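You operate a simulated robot arm through the tools that you are given. There is no shell and no other tool. Be economical: measure what you need, move in short steps, check, and stop when the job is done.

You are at the controls of a simulated robot arm. One attempt, no reset.

## Task
Stop the test and put both test loops back on the hose rack.
Fine: pump off, then bleed, then the orange and the green cart valve on 0, then rack the loops. Spill nothing; the other valves, hoses, loops and caps end as they were.

It is judged by the outcome, as a careful person would: the job done as asked, and still so three seconds after it is handed in. It fails if anything else is knocked over, pushed out of place, dropped, spilled or broken. A push-on lid holds only when it is set on centred and level and pressed home; a screw cap is set on level and turned clockwise until tight.

## Robot
A 7-joint arm with a two-finger parallel gripper, fixed in place. Base frame: the origin is at the foot of the arm, x ahead of it, y to its left, z up; the work surface is at about z = 850. Units: mm, degrees, N and s.
With the tool pointing down near the work surface it reaches from about 380 to 900 mm from the base axis. Its first joint turns from -115.0 to 115.0 degrees. Payload 3.91 kg.
The TCP is the grasp point between the finger pads, 30 mm short of the fingertips. In the tool frame z runs along the fingers and y along their closing line. The gripper opens to 110 mm. The fingers are 20 mm wide and 10 mm thick; the gripper's body (48 by 112 mm) begins 55 mm behind the TCP.
Orientation is that of the tool frame in the base frame, as [roll, pitch, yaw] about the fixed x, y, z axes, in that order (R = Rz(yaw) Ry(pitch) Rx(roll)). With the fingers straight down and closing along the base's y, the tool's x points along the base's -x, its y along +y and its z along -z.

## Interface
- The arm moves only by the tool play_rows. Its argument "rows" is a list of rows, each a list of 7 numbers: the shift along the tool's x, y, z in mm, then the turn, a rotation vector about the tool's x, y, z in degrees, then the closure, from 0 (fully open) to 1 (shut). In form: [[dx, dy, dz, rx, ry, rz, claw], ...]. A call has 1 to 10 rows; each row is the pose to reach, as a shift and turn from the pose commanded when the call began, along the tool's axes at that moment. Each row takes 0.2 s and may step no farther than 50 mm and 8.6 degrees from the row before; otherwise, or with a gripper value out of range, the whole call is refused. Where a pose cannot be reached the arm comes as near as it can. A force on the tool above 40 N (or 10 N above the force at the start of the call, whichever is more), or a blocked arm, ends the call early, and 0.2 s more pass. Each finger travels about 153 mm/s and halts on what it meets, pressing with about 43 N; the grip force reading is that of the motor and also rises with nothing between the fingers. The clock runs only during rows and for 0.2 s after the last one: add rows that repeat a pose to give the fingers time. It gives the time, the measured TCP pose, the force on the tool (base axes), the opening and the grip force at its end, in the units of the frame above (readings bear some noise), with the torque about the TCP (base axes, N m) and any sound that the robot's microphone picked up.
- Cameras (640 x 400 px; columns grow to the right, rows downward): "scene" is fixed at [41.4, -493.4, 1517.7]; the picture's right is [0.43, -0.90, 0.00], its down [-0.47, -0.23, -0.85] and it looks along [0.77, 0.37, -0.53] (base axes); focal length 313 px, centre (320, 200). "wrist" rides on the gripper at [72, 17, -103] in the tool frame; the picture's right is [-0.23, 0.97, 0.00], its down [-0.76, -0.18, -0.62] and it looks along [-0.61, -0.14, 0.78] (tool axes); focal length 222 px, centre (320, 200). There is no depth. A picture from a camera that has moved, and an enlarged one, comes with that camera's place and axes in the base frame and with its lens. The place of the scene camera against the robot may be out by one fixed shift of up to 25 mm in any direction.
- get_image(camera): a new picture of that camera. No time passes.
- raise_lower(by): slides the trunk up (or, below 0, down) by that many mm; the arm rides with it, the base frame stays. It gives what a move gives, with no picture.
- enlarge(camera, box): a new picture of the part [left, top, right, bottom] of that camera's present view, enlarged. No time passes.
- sign_off(): hands the job in; it is judged then, once.

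Go step by step. Nothing tells you positions but the pictures and the camera data: compare them with the known pose of the tool, close in by small moves and look again before you grip or let go. The budget is 120 turns and 68 pictures, counting those below and the enlarged ones. Unless the task says otherwise, let go and move clear before handing in, and close with one line.

The tools are called after "Request:" as name(argument=value, ...) on one line, values as JSON. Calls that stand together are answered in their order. play_rows: Moves the arm, as the interface text tells. Its arguments: {"type":"object","properties":{"rows":{"type":"array","items":{"type":"array","items":{"type":"number"}}}},"required":["rows"]} The other tools are called the same way: raise_lower (by) slides the trunk up or down; get_image (camera) takes a picture; enlarge (camera, box) takes an enlarged picture of a part of a camera's view; sign_off () hands the job in.

At the start:

```text
t: 0.0
ee_pos: [609.3, -270.8, 1304.6]
tool_rot: [-179.9, 0.0, -179.9]
contact_force: [-0.2, 0.2, 0.0]
ft_torque: [0.01, 0.01, -0.02]
width: 110.2
finger_force: 0.1
trunk travel left (down, up): [-900.0, 90.0]
```

scene: 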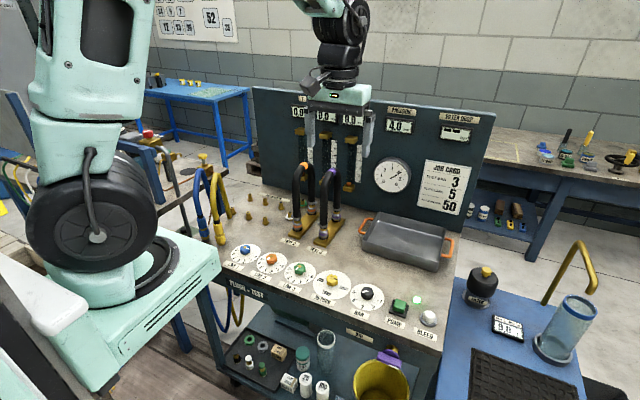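
wrist: 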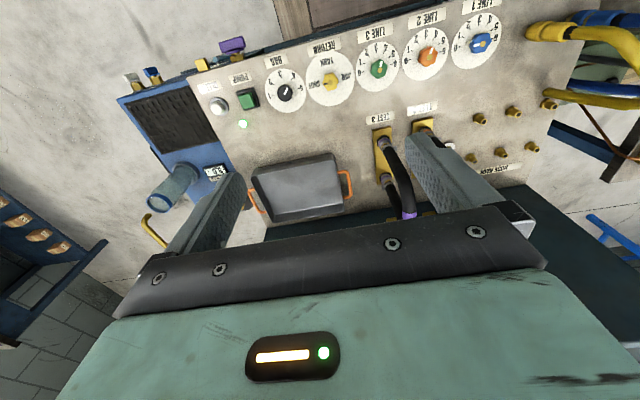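

I see a test cart with five dials (blue, orange, green, yellow, black), a green pump button and a white bleed button, and two black loops plugged into brass blocks. I'll look closer first.

Request:
enlarge(camera="scene", box=[220, 140, 380, 240])

Request:
enlarge(camera="scene", box=[220, 230, 460, 380])

Request:
enlarge(camera="scene", box=[280, 90, 500, 228])

Request:
enlarge(camera="wrist", box=[200, 0, 640, 275])

```text
4.00 times, centred on (300, 190) of scene
camera zoom: at [41.4, -493.4, 1517.7], right [0.43, -0.9, 0.0], down [-0.47, -0.23, -0.85], along [0.77, 0.37, -0.53], focal length 1250 px, centre (400, 240)
```

zoom: 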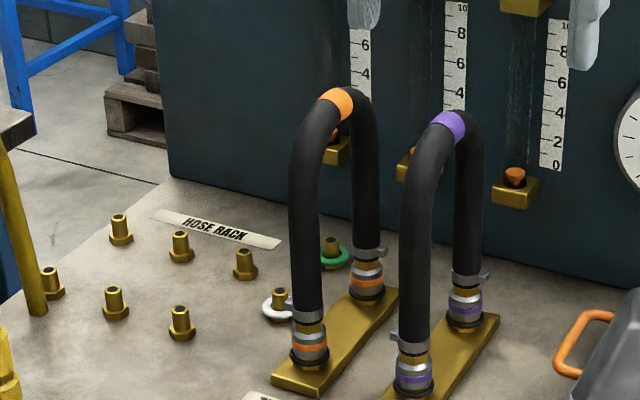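

```text
2.67 times, centred on (340, 305) of scene
camera zoom: at [41.4, -493.4, 1517.7], right [0.43, -0.9, 0.0], down [-0.47, -0.23, -0.85], along [0.77, 0.37, -0.53], focal length 834 px, centre (267, -80)
```

zoom: 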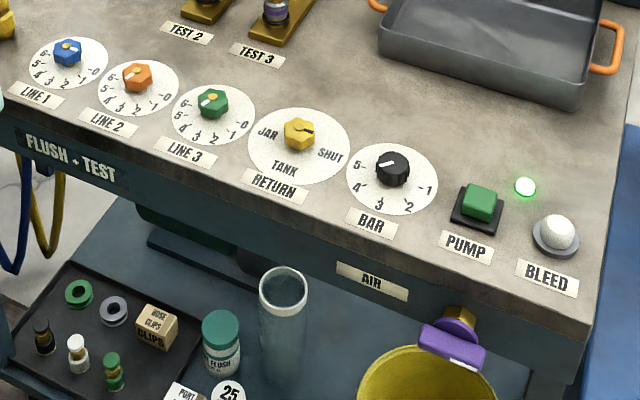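

```text
2.90 times, centred on (390, 159) of scene
camera zoom: at [41.4, -493.4, 1517.7], right [0.43, -0.9, 0.0], down [-0.47, -0.23, -0.85], along [0.77, 0.37, -0.53], focal length 906 px, centre (117, 319)
```

zoom: 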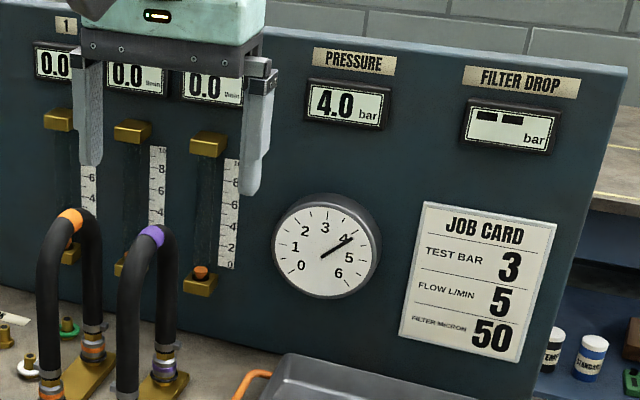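

```text
1.45 times, centred on (420, 138) of wrist
camera zoom: at [538.0, -254.9, 1408.0], right [0.23, 0.97, 0.0], down [0.76, -0.18, 0.62], along [0.61, -0.14, -0.78], focal length 323 px, centre (174, 291)
```

zoom: 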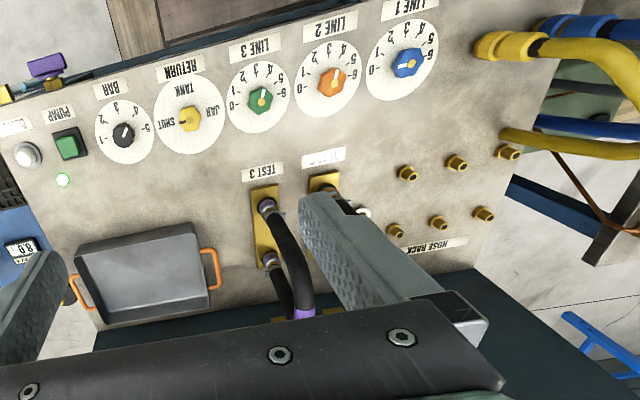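

The controls lie in a row at x≈640 (orange y≈-48, green y≈-147, pump y≈-446, bleed y≈-516), and the loops stand at x≈800–915. I'll move above the pump with the fingers closed and look.

Request:
play_rows(rows=[[0, -35, 30, 0, 0, 0, 0.2], [-5, -70, 60, 0, 0, 0, 0.4], [-5, -105, 90, 0, 0, 0, 0.6], [-5, -140, 120, 0, 0, 0, 0.8], [-5, -174, 155, 0, 0, 0, 1], [-5, -174, 200, 0, 0, 0, 1], [-5, -174, 245, 0, 0, 0, 1], [-5, -174, 290, 0, 0, 0, 1], [-5, -174, 305, 0, 0, 0, 1]])

Request:
get_image(camera="wrist")

Request:
get_image(camera="scene")

```text
t: 2.0
ee_pos: [615.0, -444.1, 1000.0]
tool_rot: [-179.9, 0.0, -180.0]
contact_force: [-1.2, 0.1, 0.5]
ft_torque: [0.0, 0.01, -0.02]
width: 0.0
finger_force: 37.6
trunk travel left (down, up): [-900.0, 90.0]
```

```text
61 pictures are left
camera wrist: at [542.8, -428.4, 1102.7], right [0.23, 0.97, 0.0], down [0.76, -0.18, 0.62], along [0.61, -0.14, -0.78], focal length 222 px, centre (320, 200)
```

wrist: 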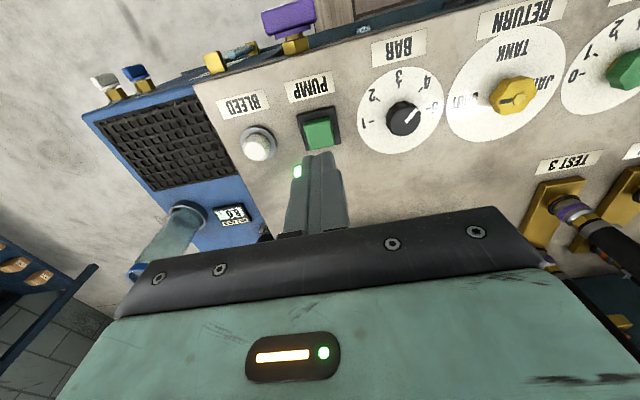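

```text
60 pictures are left
```

scene: 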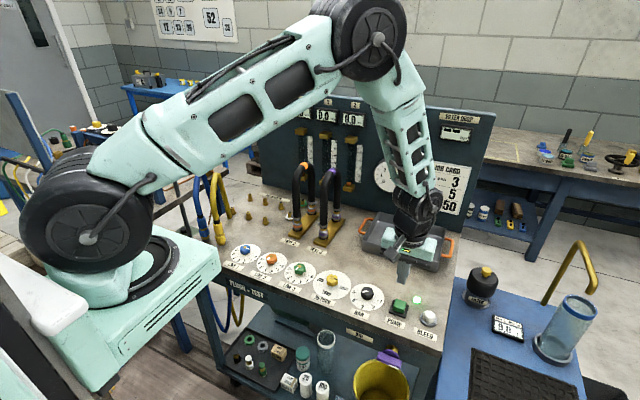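

The pump button is at about (631, -449). I'll move over it and look before pressing.

Request:
play_rows(rows=[[-15, -4, 30, 0, 0, 0, 1], [-15, -4, 70, 0, 0, 0, 1], [-15, -4, 80, 0, 0, 0, 1]])

Request:
enlarge(camera="scene", box=[340, 240, 460, 340])

Request:
get_image(camera="wrist")

```text
t: 2.8
ee_pos: [629.8, -449.1, 920.2]
tool_rot: [-180.0, 0.0, 180.0]
contact_force: [0.7, 0.3, 0.3]
ft_torque: [0.02, 0.0, -0.01]
width: 0.3
finger_force: 37.9
trunk travel left (down, up): [-900.0, 90.0]
```

```text
4.00 times, centred on (400, 290) of scene
camera zoom: at [41.4, -493.4, 1517.7], right [0.43, -0.9, 0.0], down [-0.47, -0.23, -0.85], along [0.77, 0.37, -0.53], focal length 1250 px, centre (0, -160)
```

zoom: 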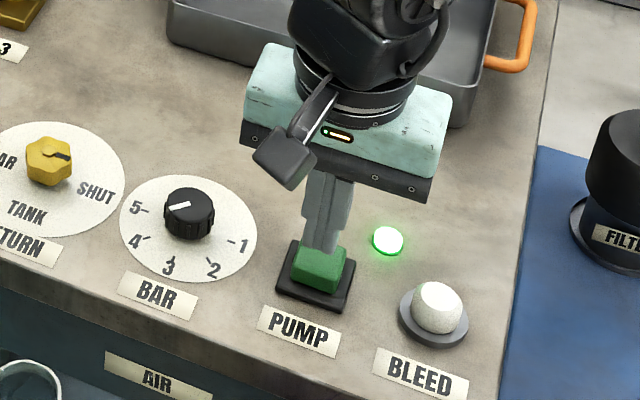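

```text
58 pictures are left
camera wrist: at [557.7, -432.6, 1022.4], right [0.23, 0.97, 0.0], down [0.76, -0.18, 0.62], along [0.61, -0.14, -0.78], focal length 222 px, centre (320, 200)
```

wrist: 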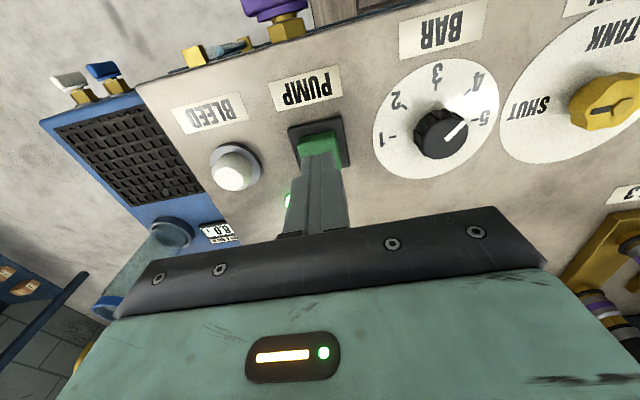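

The tip is over the rear half of the pump button; I'll shift 4 mm nearer and press down gently.

Request:
play_rows(rows=[[4, 0, 3, 0, 0, 0, 1], [4, 0, 6, 0, 0, 0, 1], [4, 0, 9, 0, 0, 0, 1], [4, 0, 12, 0, 0, 0, 1], [4, 0, 15, 0, 0, 0, 1], [4, 0, 17, 0, 0, 0, 1]])

Request:
enlarge(camera="scene", box=[340, 240, 460, 340])

```text
t: 4.2
ee_pos: [625.6, -448.9, 901.7]
tool_rot: [180.0, 0.0, -179.9]
contact_force: [-0.7, 0.3, -0.6]
ft_torque: [0.0, 0.0, -0.02]
width: 0.0
finger_force: 37.9
trunk travel left (down, up): [-900.0, 90.0]
```

```text
4.00 times, centred on (400, 290) of scene
camera zoom: at [41.4, -493.4, 1517.7], right [0.43, -0.9, 0.0], down [-0.47, -0.23, -0.85], along [0.77, 0.37, -0.53], focal length 1250 px, centre (0, -160)
```

zoom: 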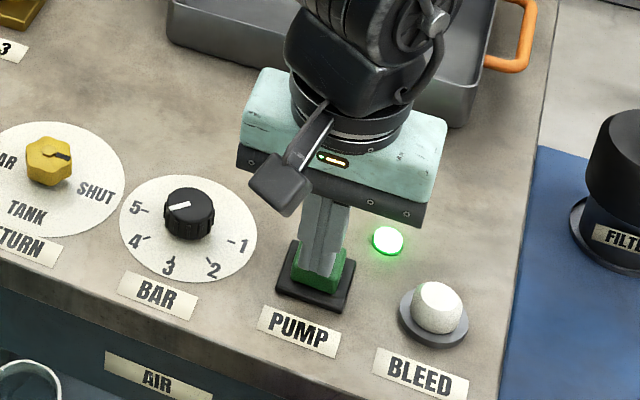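

No force yet, so the button top is still lower; I'll keep pressing.

Request:
play_rows(rows=[[0, 0, 2, 0, 0, 0, 1], [0, 0, 4, 0, 0, 0, 1], [0, 0, 6, 0, 0, 0, 1], [0, 0, 8, 0, 0, 0, 1]])

Request:
enlarge(camera="scene", box=[340, 240, 460, 340])

```text
t: 5.2
ee_pos: [624.0, -448.5, 895.7]
tool_rot: [-179.9, -0.1, -179.9]
contact_force: [-0.9, 1.7, 12.8]
ft_torque: [0.02, 0.01, 0.1]
width: 0.0
finger_force: 37.6
trunk travel left (down, up): [-900.0, 90.0]
heard: click
```

```text
4.00 times, centred on (400, 290) of scene
camera zoom: at [41.4, -493.4, 1517.7], right [0.43, -0.9, 0.0], down [-0.47, -0.23, -0.85], along [0.77, 0.37, -0.53], focal length 1250 px, centre (0, -160)
```

zoom: 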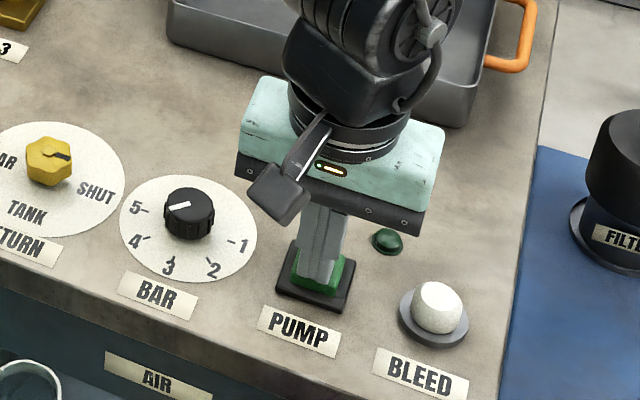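

The pump lamp went out. Now bleed at about (628, -518).

Request:
play_rows(rows=[[0, 0, -30, 0, 0, 0, 1], [-3, -35, -30, 0, 0, 0, 1], [-3, -69, -30, 0, 0, 0, 1], [-3, -69, -15, 0, 0, 0, 1], [-3, -69, -11, 0, 0, 0, 1]])

Request:
enlarge(camera="scene", box=[340, 240, 460, 340])

Request:
get_image(camera="wrist")

```text
t: 6.4
ee_pos: [627.6, -518.9, 904.8]
tool_rot: [-180.0, -0.1, -180.0]
contact_force: [0.4, 0.3, -0.4]
ft_torque: [0.01, -0.02, -0.03]
width: 0.0
finger_force: 37.5
trunk travel left (down, up): [-900.0, 90.0]
```

```text
4.00 times, centred on (400, 290) of scene
camera zoom: at [41.4, -493.4, 1517.7], right [0.43, -0.9, 0.0], down [-0.47, -0.23, -0.85], along [0.77, 0.37, -0.53], focal length 1250 px, centre (0, -160)
```

zoom: 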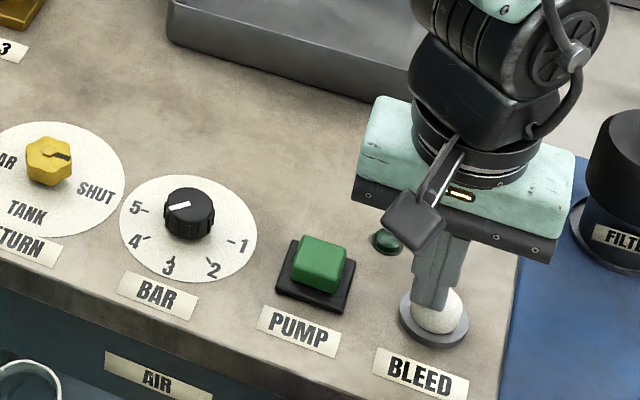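

```text
54 pictures are left
camera wrist: at [556.4, -502.4, 1008.5], right [0.23, 0.97, 0.0], down [0.76, -0.18, 0.62], along [0.61, -0.14, -0.78], focal length 222 px, centre (320, 200)
```

wrist: 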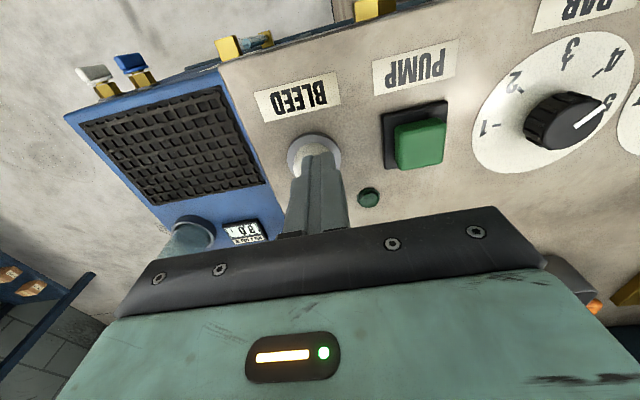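

Nearly centred; shift a touch and press with small steps, holding.

Request:
play_rows(rows=[[4, -2, 3, 0, 0, 0, 1], [4, -2, 5, 0, 0, 0, 1], [4, -2, 7, 0, 0, 0, 1], [4, -2, 9, 0, 0, 0, 1], [4, -2, 11, 0, 0, 0, 1], [4, -2, 11, 0, 0, 0, 1]])

Request:
enlarge(camera="scene", box=[340, 90, 500, 210])

```text
t: 7.8
ee_pos: [623.7, -520.0, 897.4]
tool_rot: [-179.9, 0.1, -180.0]
contact_force: [-1.4, 2.3, 19.8]
ft_torque: [-0.02, -0.13, 0.04]
width: 0.1
finger_force: 37.5
trunk travel left (down, up): [-900.0, 90.0]
heard: click
```

```text
3.33 times, centred on (420, 150) of scene
camera zoom: at [41.4, -493.4, 1517.7], right [0.43, -0.9, 0.0], down [-0.47, -0.23, -0.85], along [0.77, 0.37, -0.53], focal length 1042 px, centre (-13, 367)
```

zoom: 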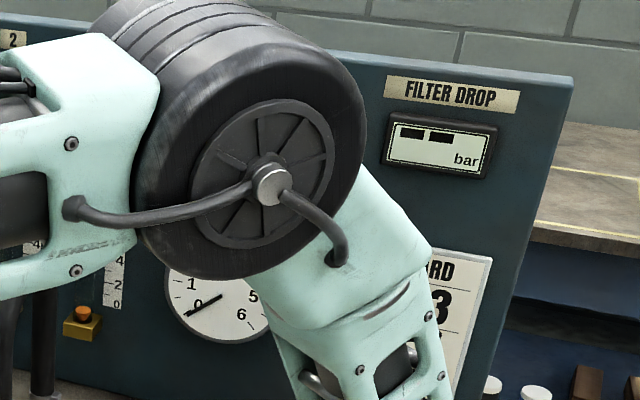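

The gauge is at 0. I'll release and travel towards the orange and green valves.

Request:
play_rows(rows=[[0, 0, -40, 0, 0, 0, 1], [0, 20, -85, 0, 0, 0, 1], [0, 65, -106, 0, 0, 0, 1], [0, 114, -106, 0, 0, 0, 0.9], [5, 163, -106, 0, 0, 0, 0.8], [10, 212, -106, 0, 0, 0, 0.7], [15, 261, -106, 0, 0, 0, 0.6], [20, 310, -106, 0, 0, 0, 0.5], [24, 359, -106, 0, 0, 0, 0.5], [24, 405, -106, 0, 0, 0, 0.5]])

Request:
get_image(camera="wrist")

Request:
get_image(camera="scene")

```text
t: 10.0
ee_pos: [599.1, -114.4, 999.5]
tool_rot: [-179.9, 0.0, 180.0]
contact_force: [0.0, -1.5, -0.2]
ft_torque: [0.01, -0.04, 0.0]
width: 55.0
finger_force: 0.0
trunk travel left (down, up): [-900.0, 90.0]
```

```text
52 pictures are left
camera wrist: at [528.0, -99.1, 1104.6], right [0.23, 0.97, 0.0], down [0.76, -0.18, 0.62], along [0.61, -0.14, -0.78], focal length 222 px, centre (320, 200)
```

wrist: 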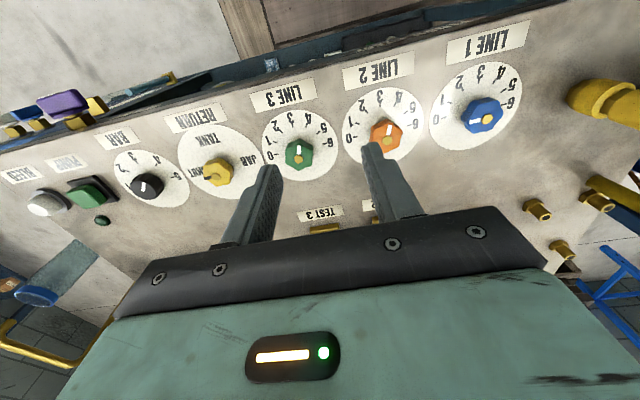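

```text
51 pictures are left
```

scene: 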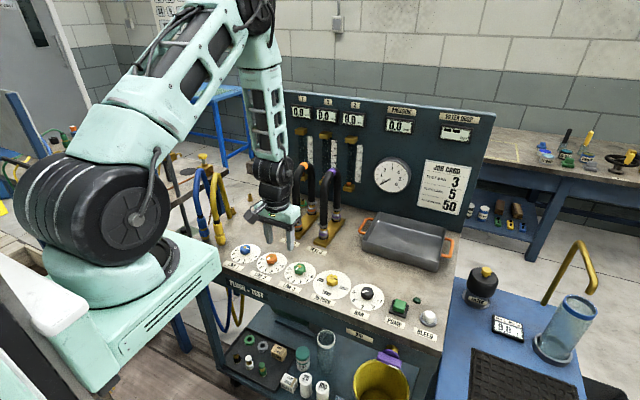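

Request:
enlarge(camera="wrist", box=[240, 60, 540, 220])

Request:
enlarge(camera="scene", box=[220, 235, 320, 297])

```text
2.13 times, centred on (390, 140) of wrist
camera zoom: at [528.0, -99.1, 1104.6], right [0.23, 0.97, 0.0], down [0.76, -0.18, 0.62], along [0.61, -0.14, -0.78], focal length 474 px, centre (171, 328)
```

zoom: 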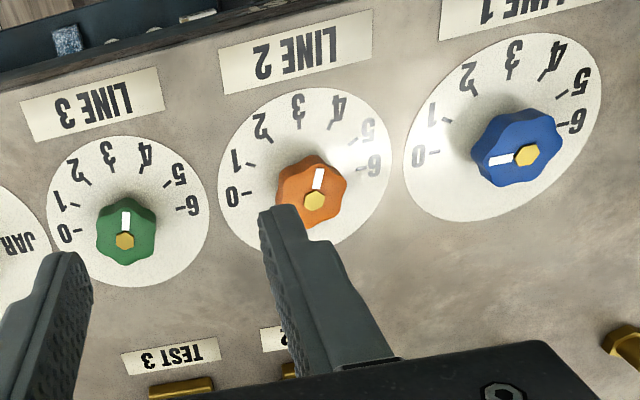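

```text
6.40 times, centred on (270, 266) of scene
camera zoom: at [41.4, -493.4, 1517.7], right [0.43, -0.9, 0.0], down [-0.47, -0.23, -0.85], along [0.77, 0.37, -0.53], focal length 2001 px, centre (640, -222)
```

zoom: 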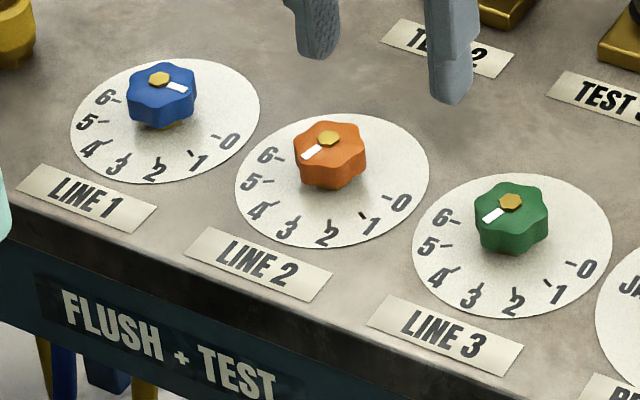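

Gauge reads 0. Both knobs point at about 3.5 and need to turn about 105° counter-clockwise (seen from above) to 0 (toward -y). I'll go above orange at (640, -52), pre-rotated by -50°.

Request:
play_rows(rows=[[-10, 15, 10, 0, 0, 8.4, 0.5], [-20, 30, 20, 0, 0, 16.8, 0.5], [-30, 45, 30, 0, 0, 25.2, 0.5], [-41, 62, 40, 0, 0, 33.6, 0.5], [-41, 62, 50, 0, 0, 42, 0.5], [-41, 62, 60, 0, 0, 50, 0.5]])

Request:
get_image(camera="wrist")

Request:
enlarge(camera="scene", box=[220, 200, 340, 300])

```text
t: 11.4
ee_pos: [641.1, -53.7, 941.1]
tool_rot: [180.0, 0.0, 129.9]
contact_force: [-0.1, -0.6, 0.5]
ft_torque: [-0.01, 0.0, 0.01]
width: 55.2
finger_force: 0.0
trunk travel left (down, up): [-900.0, 90.0]
```

```text
48 pictures are left
camera wrist: at [608.4, 12.6, 1044.0], right [0.89, 0.45, 0.0], down [0.35, -0.7, 0.62], along [0.28, -0.56, -0.78], focal length 222 px, centre (320, 200)
```

wrist: 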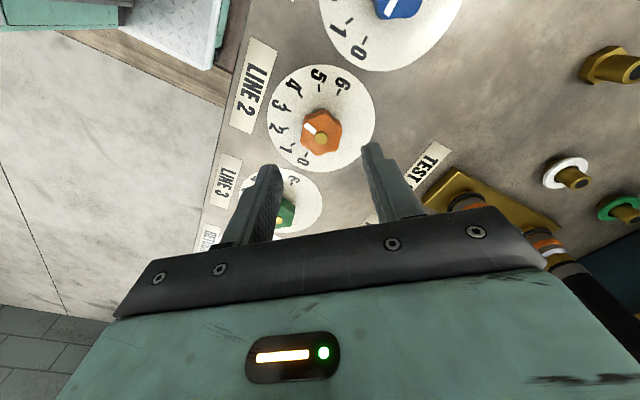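

```text
4.00 times, centred on (280, 250) of scene
camera zoom: at [41.4, -493.4, 1517.7], right [0.43, -0.9, 0.0], down [-0.47, -0.23, -0.85], along [0.77, 0.37, -0.53], focal length 1250 px, centre (480, 0)
```

zoom: 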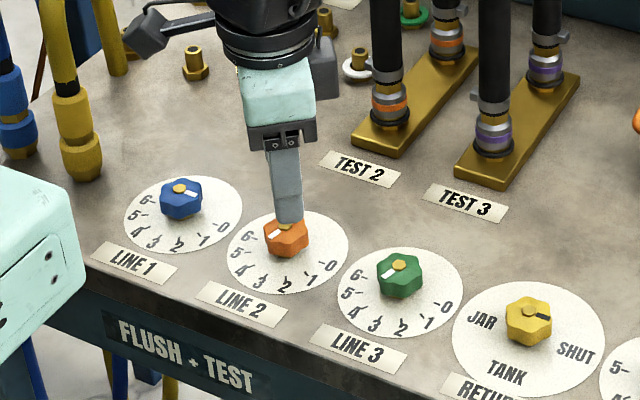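

Centred over orange. Descend and grip the knob.

Request:
play_rows(rows=[[0, 0, 20, 0, 0, 0, 0.5], [0, 0, 40, 0, 0, 0, 0.5], [0, 0, 52, 0, 0, 0, 0.5], [0, 0, 52, 0, 0, 0, 0.65], [0, 0, 52, 0, 0, 0, 0.8], [0, 0, 52, 0, 0, 0, 0.8]])

Request:
get_image(camera="wrist")

```text
t: 12.8
ee_pos: [642.0, -51.8, 889.6]
tool_rot: [179.9, 0.1, 130.1]
contact_force: [6.1, 5.7, -5.0]
ft_torque: [0.13, -0.53, -0.06]
width: 32.5
finger_force: 44.9
trunk travel left (down, up): [-900.0, 90.0]
```

```text
46 pictures are left
camera wrist: at [609.2, 13.4, 992.2], right [0.89, 0.45, 0.0], down [0.35, -0.7, 0.62], along [0.28, -0.56, -0.78], focal length 222 px, centre (320, 200)
```

wrist: 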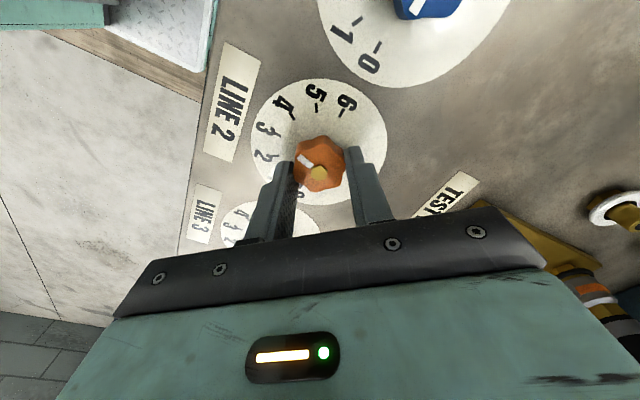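

Gripped. Turn counter-clockwise 80° first.

Request:
play_rows(rows=[[0, 0, 0, 0, 0, -8, 0.8], [0, 0, 0, 0, 0, -16, 0.8], [0, 0, 0, 0, 0, -24, 0.8], [0, 0, 0, 0, 0, -32, 0.8], [0, 0, 0, 0, 0, -40, 0.8], [0, 0, 0, 0, 0, -48, 0.8], [0, 0, 0, 0, 0, -56, 0.8], [0, 0, 0, 0, 0, -64, 0.8], [0, 0, 0, 0, 0, -72, 0.8], [0, 0, 0, 0, 0, -80, 0.8]])

Request:
get_image(camera="wrist")

```text
t: 15.0
ee_pos: [640.7, -50.3, 889.1]
tool_rot: [179.9, 0.0, -149.7]
contact_force: [11.5, 28.8, 12.6]
ft_torque: [0.27, 0.03, 0.04]
width: 32.4
finger_force: 44.4
trunk travel left (down, up): [-900.0, 90.0]
```

```text
45 pictures are left
camera wrist: at [570.4, -73.0, 992.1], right [-0.3, 0.96, 0.0], down [0.75, 0.23, 0.62], along [0.59, 0.19, -0.78], focal length 222 px, centre (320, 200)
```

wrist: 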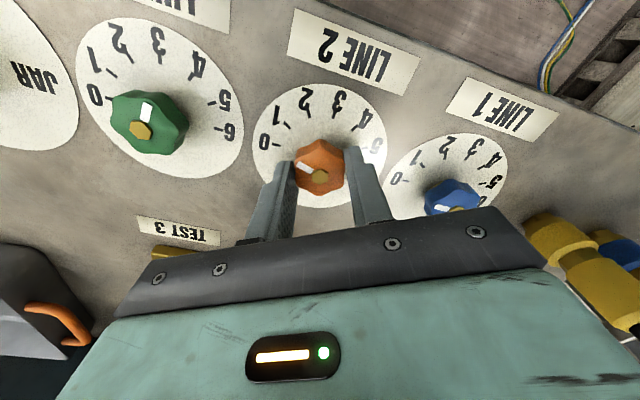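

Request:
enlarge(camera="wrist", box=[230, 70, 410, 220])

```text
2.67 times, centred on (320, 145) of wrist
camera zoom: at [570.4, -73.0, 992.1], right [-0.3, 0.96, 0.0], down [0.75, 0.23, 0.62], along [0.59, 0.19, -0.78], focal length 592 px, centre (320, 347)
```

zoom: 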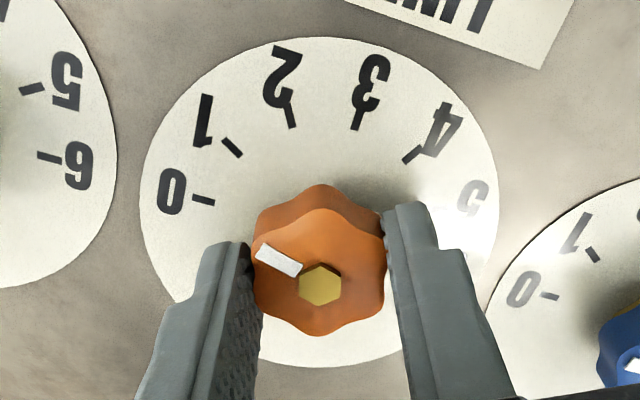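

About 16° remain to 0. Turn that and check.

Request:
play_rows(rows=[[0, 0, 0, 0, 0, -5, 0.8], [0, 0, 0, 0, 0, -10, 0.8], [0, 0, 0, 0, 0, -16, 0.8], [0, 0, 0, 0, 0, -16, 0.8]])

Request:
enlarge(camera="wrist", box=[230, 70, 410, 220])

```text
t: 16.0
ee_pos: [639.9, -49.1, 888.9]
tool_rot: [179.9, 0.0, -133.8]
contact_force: [2.2, 26.6, 11.7]
ft_torque: [0.36, -0.09, -0.38]
width: 32.8
finger_force: 45.2
trunk travel left (down, up): [-900.0, 90.0]
```

```text
2.67 times, centred on (320, 145) of wrist
camera zoom: at [579.0, -91.8, 992.0], right [-0.55, 0.84, 0.0], down [0.66, 0.42, 0.62], along [0.52, 0.34, -0.78], focal length 592 px, centre (320, 347)
```

zoom: 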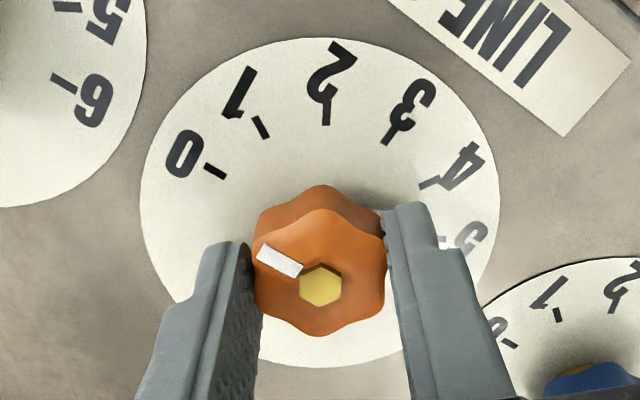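

Orange pointer reads 0. Release, lift, move to green and rewind the wrist.

Request:
play_rows(rows=[[0, 0, 0, 0, 0, 0, 0.5], [0, 0, 0, 0, 0, 0, 0.5], [0, 0, -25, 0, 0, 0, 0.5], [0, 0, -60, 0, 0, 8.5, 0.5], [17, -17, -60, 0, 0, 17, 0.5], [35, -34, -60, 0, 0, 25.5, 0.5], [52, -50, -60, 0, 0, 34, 0.5], [70, -67, -60, 0, 0, 42.5, 0.5], [70, -67, -60, 0, 0, 51, 0.5], [70, -67, -60, 0, 0, 59.5, 0.5]])

Request:
play_rows(rows=[[0, 0, 0, 0, 0, 8.5, 0.5], [0, 0, 0, 0, 0, 17, 0.5], [0, 0, 0, 0, 0, 25.5, 0.5], [0, 0, 0, 0, 0, 34, 0.5], [0, 0, 5, 0, 0, 36.5, 0.5]])

Request:
get_image(camera="wrist")

Request:
enlarge(camera="scene", box=[220, 200, 340, 300])

```text
t: 18.2
ee_pos: [640.3, -150.1, 949.2]
tool_rot: [179.9, -0.1, 166.3]
contact_force: [0.1, -0.3, 0.1]
ft_torque: [0.0, 0.03, 0.01]
width: 55.0
finger_force: 0.1
trunk travel left (down, up): [-900.0, 90.0]
```

```text
t: 19.4
ee_pos: [642.0, -149.5, 944.2]
tool_rot: [-180.0, 0.0, 129.9]
contact_force: [-0.4, 0.3, -0.4]
ft_torque: [0.0, 0.03, -0.02]
width: 55.1
finger_force: 0.2
trunk travel left (down, up): [-900.0, 90.0]
```

```text
42 pictures are left
camera wrist: at [608.2, -84.6, 1046.7], right [0.89, 0.45, 0.0], down [0.35, -0.7, 0.62], along [0.28, -0.56, -0.78], focal length 222 px, centre (320, 200)
```

wrist: 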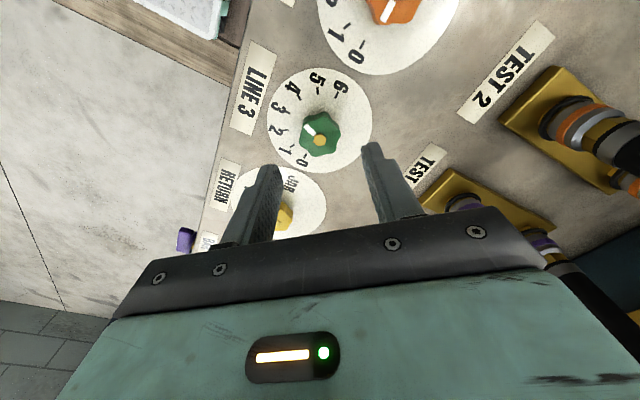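

```text
4.00 times, centred on (280, 250) of scene
camera zoom: at [41.4, -493.4, 1517.7], right [0.43, -0.9, 0.0], down [-0.47, -0.23, -0.85], along [0.77, 0.37, -0.53], focal length 1250 px, centre (480, 0)
```

zoom: 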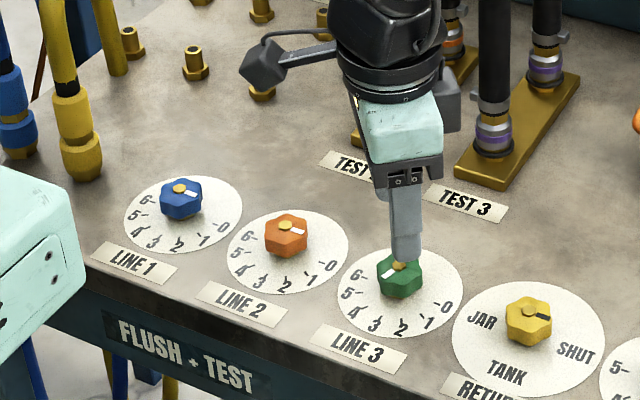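

Orange matches blue's 0. Now green the same way.

Request:
play_rows(rows=[[0, 0, 20, 0, 0, 0, 0.5], [0, 0, 40, 0, 0, 0, 0.5], [0, 0, 56, 0, 0, 0, 0.5], [0, 0, 56, 0, 0, 0, 0.65], [0, 0, 56, 0, 0, 0, 0.8], [0, 0, 56, 0, 0, 0, 0.8]])

Request:
play_rows(rows=[[0, 0, 0, 0, 0, -8, 0.8], [0, 0, 0, 0, 0, -16, 0.8], [0, 0, 0, 0, 0, -24, 0.8], [0, 0, 0, 0, 0, -32, 0.8], [0, 0, 0, 0, 0, -40, 0.8], [0, 0, 0, 0, 0, -48, 0.8], [0, 0, 0, 0, 0, -56, 0.8], [0, 0, 0, 0, 0, -64, 0.8], [0, 0, 0, 0, 0, -72, 0.8], [0, 0, 0, 0, 0, -80, 0.8]])

Request:
enlarge(camera="wrist", box=[230, 70, 410, 220])

```text
t: 20.8
ee_pos: [640.0, -149.8, 887.0]
tool_rot: [-180.0, 0.0, 130.0]
contact_force: [-3.8, -2.6, -1.4]
ft_torque: [-0.16, -0.02, 0.03]
width: 32.6
finger_force: 44.2
trunk travel left (down, up): [-900.0, 90.0]
```

```text
t: 23.0
ee_pos: [640.3, -148.8, 887.5]
tool_rot: [-180.0, 0.1, -149.7]
contact_force: [-0.3, 0.9, -16.5]
ft_torque: [0.1, -0.39, 0.04]
width: 32.4
finger_force: 44.8
trunk travel left (down, up): [-900.0, 90.0]
```

```text
2.67 times, centred on (320, 145) of wrist
camera zoom: at [571.0, -172.3, 990.5], right [-0.29, 0.96, 0.0], down [0.75, 0.23, 0.62], along [0.6, 0.18, -0.78], focal length 592 px, centre (320, 347)
```

zoom: 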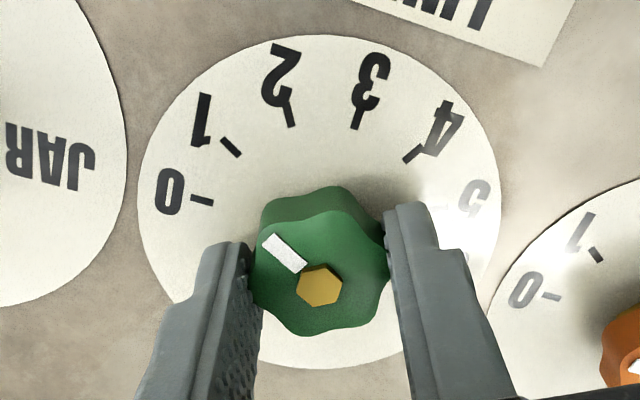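

About 26° remain on green.

Request:
play_rows(rows=[[0, 0, 0, 0, 0, -7, 0.8], [0, 0, 0, 0, 0, -14, 0.8], [0, 0, 0, 0, 0, -20, 0.8], [0, 0, 0, 0, 0, -26, 0.8], [0, 0, 0, 0, 0, -26, 0.8]])

Request:
enlarge(camera="wrist", box=[230, 70, 410, 220])

```text
t: 24.2
ee_pos: [640.4, -148.9, 887.8]
tool_rot: [180.0, 0.0, -123.8]
contact_force: [-1.0, 5.0, -22.9]
ft_torque: [0.12, -0.02, 0.02]
width: 32.7
finger_force: 45.1
trunk travel left (down, up): [-900.0, 90.0]
```

```text
2.67 times, centred on (320, 145) of wrist
camera zoom: at [587.6, -201.0, 990.6], right [-0.68, 0.73, 0.0], down [0.57, 0.53, 0.62], along [0.45, 0.43, -0.78], focal length 592 px, centre (320, 347)
```

zoom: 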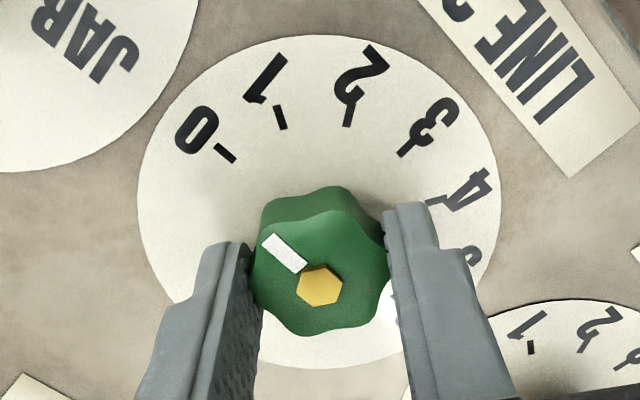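

Green points to 0. A last 2° against any stop, then release, lift, and rewind the wrist, backing off for a look at loops and rack.

Request:
play_rows(rows=[[0, 0, 0, 0, 0, -2, 0.8], [0, 0, 0, 0, 0, -2, 0.5], [0, 0, 0, 0, 0, -2, 0.5], [0, 0, -30, 0, 0, 0, 0.5], [0, 0, -75, 0, 0, 8, 0.5], [0, 0, -120, 0, 0, 16, 0.5], [0, 0, -165, 0, 0, 24, 0.5], [0, 0, -210, 0, 0, 32, 0.5], [0, 0, -255, 0, 0, 40, 0.5], [0, 0, -300, 0, 0, 48, 0.5]])

Request:
play_rows(rows=[[0, 0, 0, 0, 0, 8.1, 0.5]])

Request:
get_image(camera="wrist")

Request:
enlarge(camera="scene", box=[220, 140, 380, 300])

```text
t: 26.4
ee_pos: [640.6, -149.2, 1187.2]
tool_rot: [179.9, -0.2, -172.0]
contact_force: [-0.7, -0.9, -0.4]
ft_torque: [0.01, 0.02, -0.04]
width: 55.0
finger_force: 0.1
trunk travel left (down, up): [-900.0, 90.0]
```

```text
t: 26.8
ee_pos: [640.6, -149.2, 1188.7]
tool_rot: [-180.0, 0.0, 179.9]
contact_force: [-0.6, 0.1, -0.7]
ft_torque: [0.01, -0.04, -0.01]
width: 54.9
finger_force: 0.1
trunk travel left (down, up): [-900.0, 90.0]
```

```text
38 pictures are left
camera wrist: at [569.5, -133.4, 1291.4], right [0.23, 0.97, 0.0], down [0.76, -0.18, 0.62], along [0.61, -0.14, -0.78], focal length 222 px, centre (320, 200)
```

wrist: 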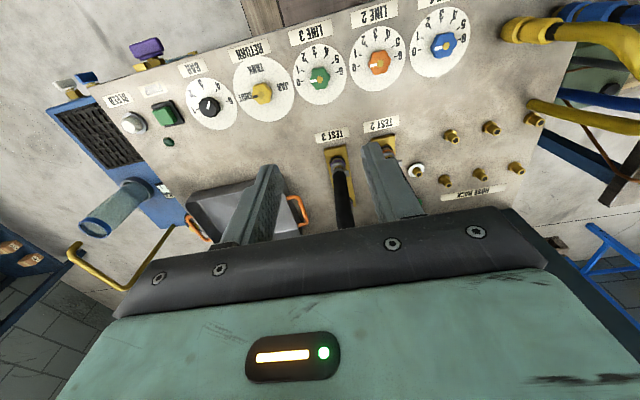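

```text
2.50 times, centred on (300, 220) of scene
camera zoom: at [41.4, -493.4, 1517.7], right [0.43, -0.9, 0.0], down [-0.47, -0.23, -0.85], along [0.77, 0.37, -0.53], focal length 782 px, centre (370, 150)
```

zoom: 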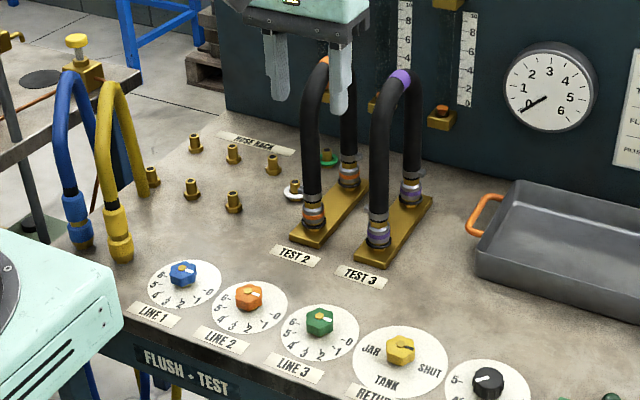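

Valves are at 0 and gauge at 0. Now a closer look at the couplings and rack pegs.

Request:
enlarge(camera="scene", box=[330, 205, 400, 250])

Request:
enlarge(camera="scene", box=[270, 190, 350, 250])

Request:
enlarge(camera="wrist", box=[300, 110, 560, 230])

```text
8.89 times, centred on (365, 228) of scene
camera zoom: at [41.4, -493.4, 1517.7], right [0.43, -0.9, 0.0], down [-0.47, -0.23, -0.85], along [0.77, 0.37, -0.53], focal length 2779 px, centre (-80, -44)
```

zoom: 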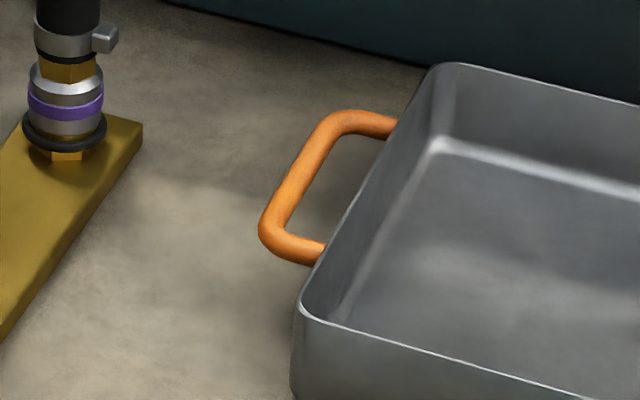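

```text
6.67 times, centred on (310, 220) of scene
camera zoom: at [41.4, -493.4, 1517.7], right [0.43, -0.9, 0.0], down [-0.47, -0.23, -0.85], along [0.77, 0.37, -0.53], focal length 2084 px, centre (387, 67)
```

zoom: 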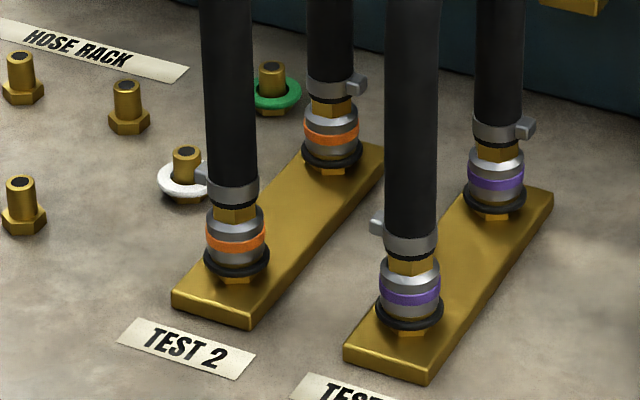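

```text
2.46 times, centred on (430, 170) of wrist
camera zoom: at [569.5, -133.4, 1291.4], right [0.23, 0.97, 0.0], down [0.76, -0.18, 0.62], along [0.61, -0.14, -0.78], focal length 547 px, centre (49, 274)
```

zoom: 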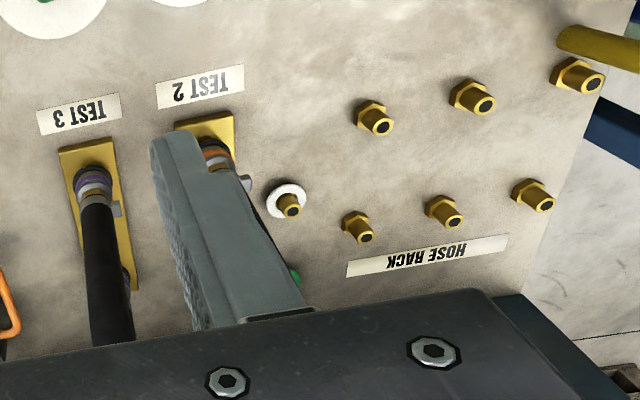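

The free rack pairs are at y≈82, 157, 232 (x≈805/914), the same span as the loops; the white/green rings sit on spare pegs near y≈16. I'll take orange first (apex ≈ (860, -50, 1080)) to the y≈157 pair; move above it.

Request:
play_rows(rows=[[-20, 20, -20, 0, 0, 0, 0.5], [-60, 40, -20, 0, 0, 0, 0.5], [-100, 60, -20, 0, 0, 0, 0.5], [-140, 80, -20, 0, 0, 0, 0.5], [-180, 99, -20, 0, 0, 0, 0.5], [-219, 99, -20, 0, 0, 0, 0.5]])

Request:
get_image(camera="wrist")

Request:
enlarge(camera="scene", box=[220, 100, 380, 260])

```text
t: 28.2
ee_pos: [858.6, -49.0, 1207.4]
tool_rot: [-180.0, -0.1, 180.0]
contact_force: [-0.9, -0.1, 0.8]
ft_torque: [0.0, 0.0, -0.01]
width: 54.9
finger_force: 0.1
trunk travel left (down, up): [-900.0, 90.0]
```

```text
33 pictures are left
camera wrist: at [788.2, -33.3, 1310.7], right [0.23, 0.97, 0.0], down [0.76, -0.18, 0.62], along [0.61, -0.14, -0.78], focal length 222 px, centre (320, 200)
```

wrist: 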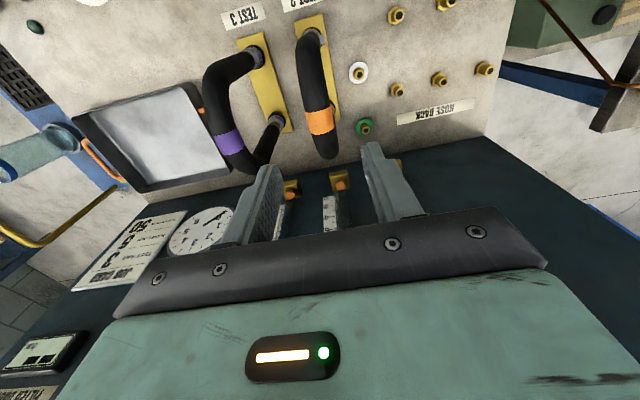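

```text
2.50 times, centred on (300, 180) of scene
camera zoom: at [41.4, -493.4, 1517.7], right [0.43, -0.9, 0.0], down [-0.47, -0.23, -0.85], along [0.77, 0.37, -0.53], focal length 782 px, centre (370, 250)
```

zoom: 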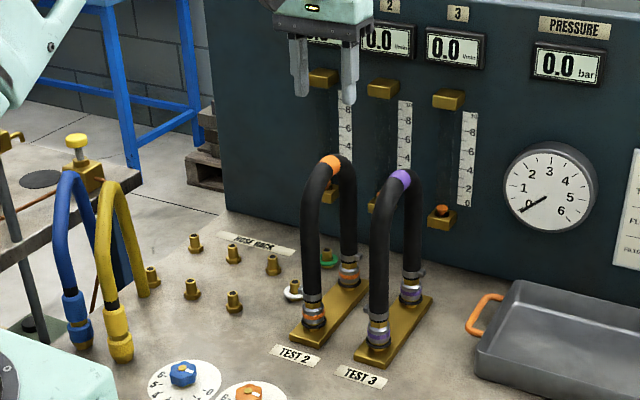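

Orange band is right below at (863, -51, ~1085). Descend straddling the hose, then close gently.

Request:
play_rows(rows=[[-3, -2, 40, 0, 0, 0, 0.5], [-3, -2, 80, 0, 0, 0, 0.5], [-3, -2, 110, 0, 0, 0, 0.5], [-3, -2, 132, 0, 0, 0, 0.5], [-3, -2, 132, 0, 0, 0, 0.5]])

Request:
get_image(camera="wrist")

Request:
enlarge(camera="scene", box=[270, 120, 370, 240])

```text
t: 29.4
ee_pos: [862.8, -52.6, 1076.0]
tool_rot: [-180.0, 0.0, 179.9]
contact_force: [-0.3, -0.4, 0.0]
ft_torque: [-0.02, -0.02, 0.01]
width: 54.9
finger_force: 0.0
trunk travel left (down, up): [-900.0, 90.0]
```

```text
31 pictures are left
camera wrist: at [791.5, -36.0, 1178.9], right [0.23, 0.97, 0.0], down [0.76, -0.18, 0.62], along [0.61, -0.14, -0.78], focal length 222 px, centre (320, 200)
```

wrist: 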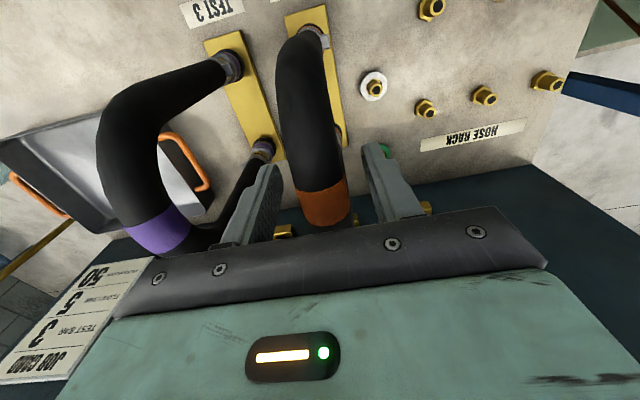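

```text
3.33 times, centred on (320, 180) of scene
camera zoom: at [41.4, -493.4, 1517.7], right [0.43, -0.9, 0.0], down [-0.47, -0.23, -0.85], along [0.77, 0.37, -0.53], focal length 1042 px, centre (320, 267)
```

zoom: 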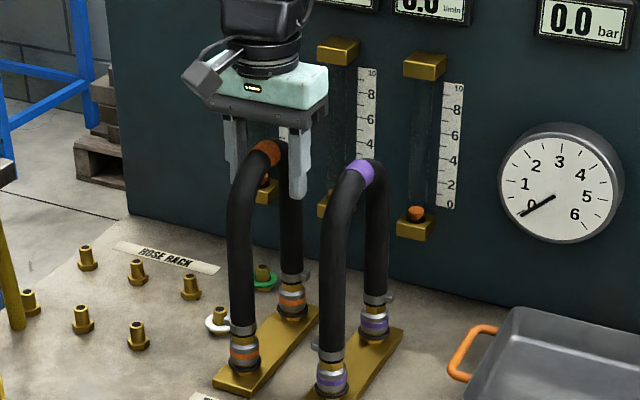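

Hose is centred between the fingers. Close on it.

Request:
play_rows(rows=[[0, 0, 0, 0, 0, 0, 0.65], [0, 0, 0, 0, 0, 0, 0.8], [0, 0, 0, 0, 0, 0, 0.95], [0, 0, 0, 0, 0, 0, 0.95]])

```text
t: 30.4
ee_pos: [863.1, -51.0, 1075.9]
tool_rot: [180.0, 0.0, 180.0]
contact_force: [1.1, 11.6, 0.4]
ft_torque: [0.01, -0.07, 0.05]
width: 24.9
finger_force: 43.2
trunk travel left (down, up): [-900.0, 90.0]
```

Gripped (25 mm hose). Pull up slowly.

Request:
play_rows(rows=[[0, 1, -3, 0, 0, 0, 0.95], [0, 1, -6, 0, 0, 0, 0.95], [0, 1, -10, 0, 0, 0, 0.95], [0, 1, -15, 0, 0, 0, 0.95]])

Request:
enlarge(camera="scene", box=[260, 120, 370, 250])

```text
t: 31.4
ee_pos: [862.4, -52.4, 1090.5]
tool_rot: [-179.8, -0.1, 179.8]
contact_force: [0.2, 0.6, -2.4]
ft_torque: [0.02, -0.01, 0.0]
width: 25.2
finger_force: 42.8
trunk travel left (down, up): [-900.0, 90.0]
```

```text
3.08 times, centred on (315, 185) of scene
camera zoom: at [41.4, -493.4, 1517.7], right [0.43, -0.9, 0.0], down [-0.47, -0.23, -0.85], along [0.77, 0.37, -0.53], focal length 962 px, centre (335, 246)
```

zoom: 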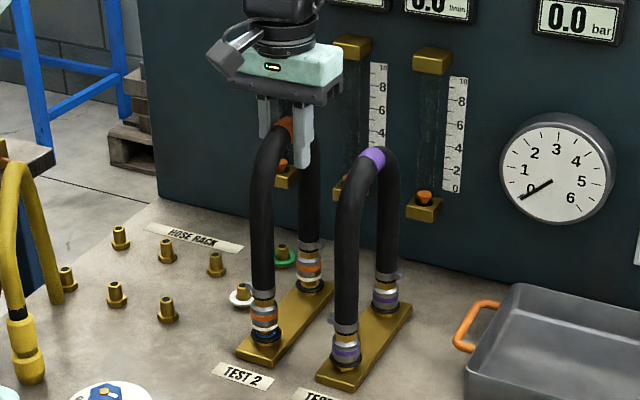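

It's free and light. Lift another 60 mm and carry to about y=150, then look.

Request:
play_rows(rows=[[0, 0, -30, 0, 0, 0, 0.95], [0, 0, -60, 0, 0, 0, 0.95], [0, 25, -60, 0, 0, 0, 0.95], [0, 55, -60, 0, 0, 0, 0.95], [0, 85, -60, 0, 0, 0, 0.95], [0, 115, -60, 0, 0, 0, 0.95], [0, 145, -60, 0, 0, 0, 0.95], [0, 175, -60, 0, 0, 0, 0.95], [0, 201, -60, 0, 0, 0, 0.95], [0, 201, -60, 0, 0, 0, 0.95]])

Request:
get_image(camera="wrist")

Request:
enlarge(camera="scene", box=[210, 120, 320, 250])

```text
t: 33.6
ee_pos: [863.2, 149.2, 1150.9]
tool_rot: [179.9, 0.1, 179.9]
contact_force: [-0.7, 0.1, -4.0]
ft_torque: [-0.05, -0.05, 0.0]
width: 25.3
finger_force: 42.8
trunk travel left (down, up): [-900.0, 90.0]
```

```text
28 pictures are left
camera wrist: at [792.2, 165.6, 1253.7], right [0.23, 0.97, 0.0], down [0.76, -0.18, 0.62], along [0.61, -0.14, -0.78], focal length 222 px, centre (320, 200)
```

wrist: 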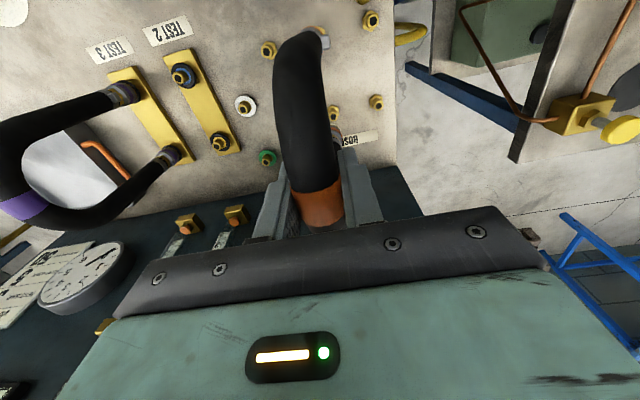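

```text
3.08 times, centred on (265, 185) of scene
camera zoom: at [41.4, -493.4, 1517.7], right [0.43, -0.9, 0.0], down [-0.47, -0.23, -0.85], along [0.77, 0.37, -0.53], focal length 962 px, centre (489, 246)
```

zoom: 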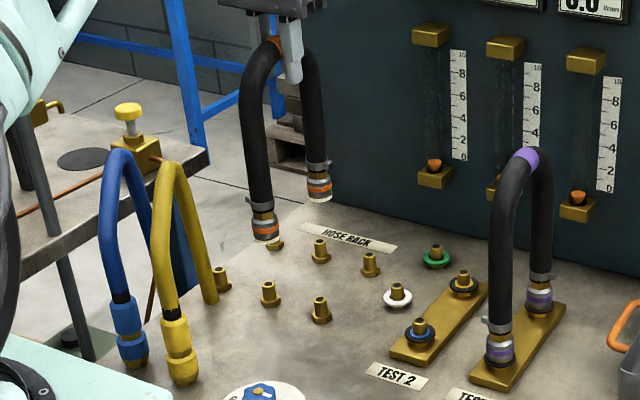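

The loop hangs level over the rack. I'll enlarge to measure pegs against the freed TEST 2 studs.

Request:
enlarge(camera="wrist", box=[150, 0, 410, 180])

Request:
enlarge(camera="scene", box=[270, 180, 370, 250])

```text
2.22 times, centred on (280, 90) of wrist
camera zoom: at [792.2, 165.6, 1253.7], right [0.23, 0.97, 0.0], down [0.76, -0.18, 0.62], along [0.61, -0.14, -0.78], focal length 494 px, centre (409, 444)
```

zoom: 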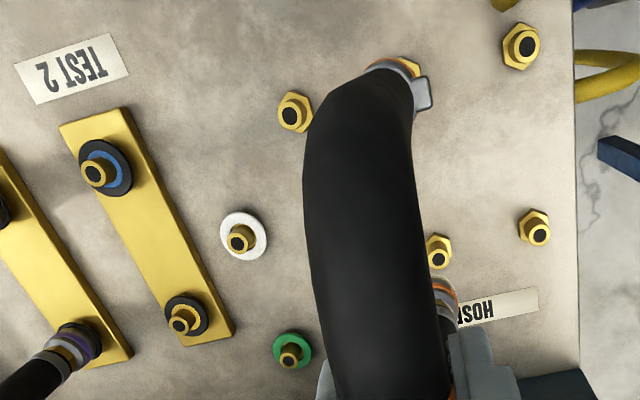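

```text
5.71 times, centred on (320, 215) of scene
camera zoom: at [41.4, -493.4, 1517.7], right [0.43, -0.9, 0.0], down [-0.47, -0.23, -0.85], along [0.77, 0.37, -0.53], focal length 1786 px, centre (320, 114)
```

zoom: 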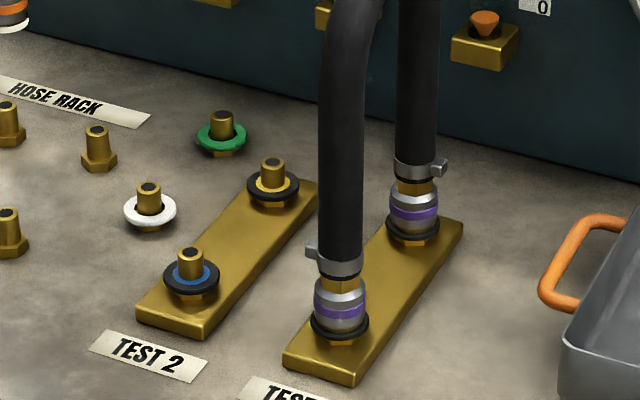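

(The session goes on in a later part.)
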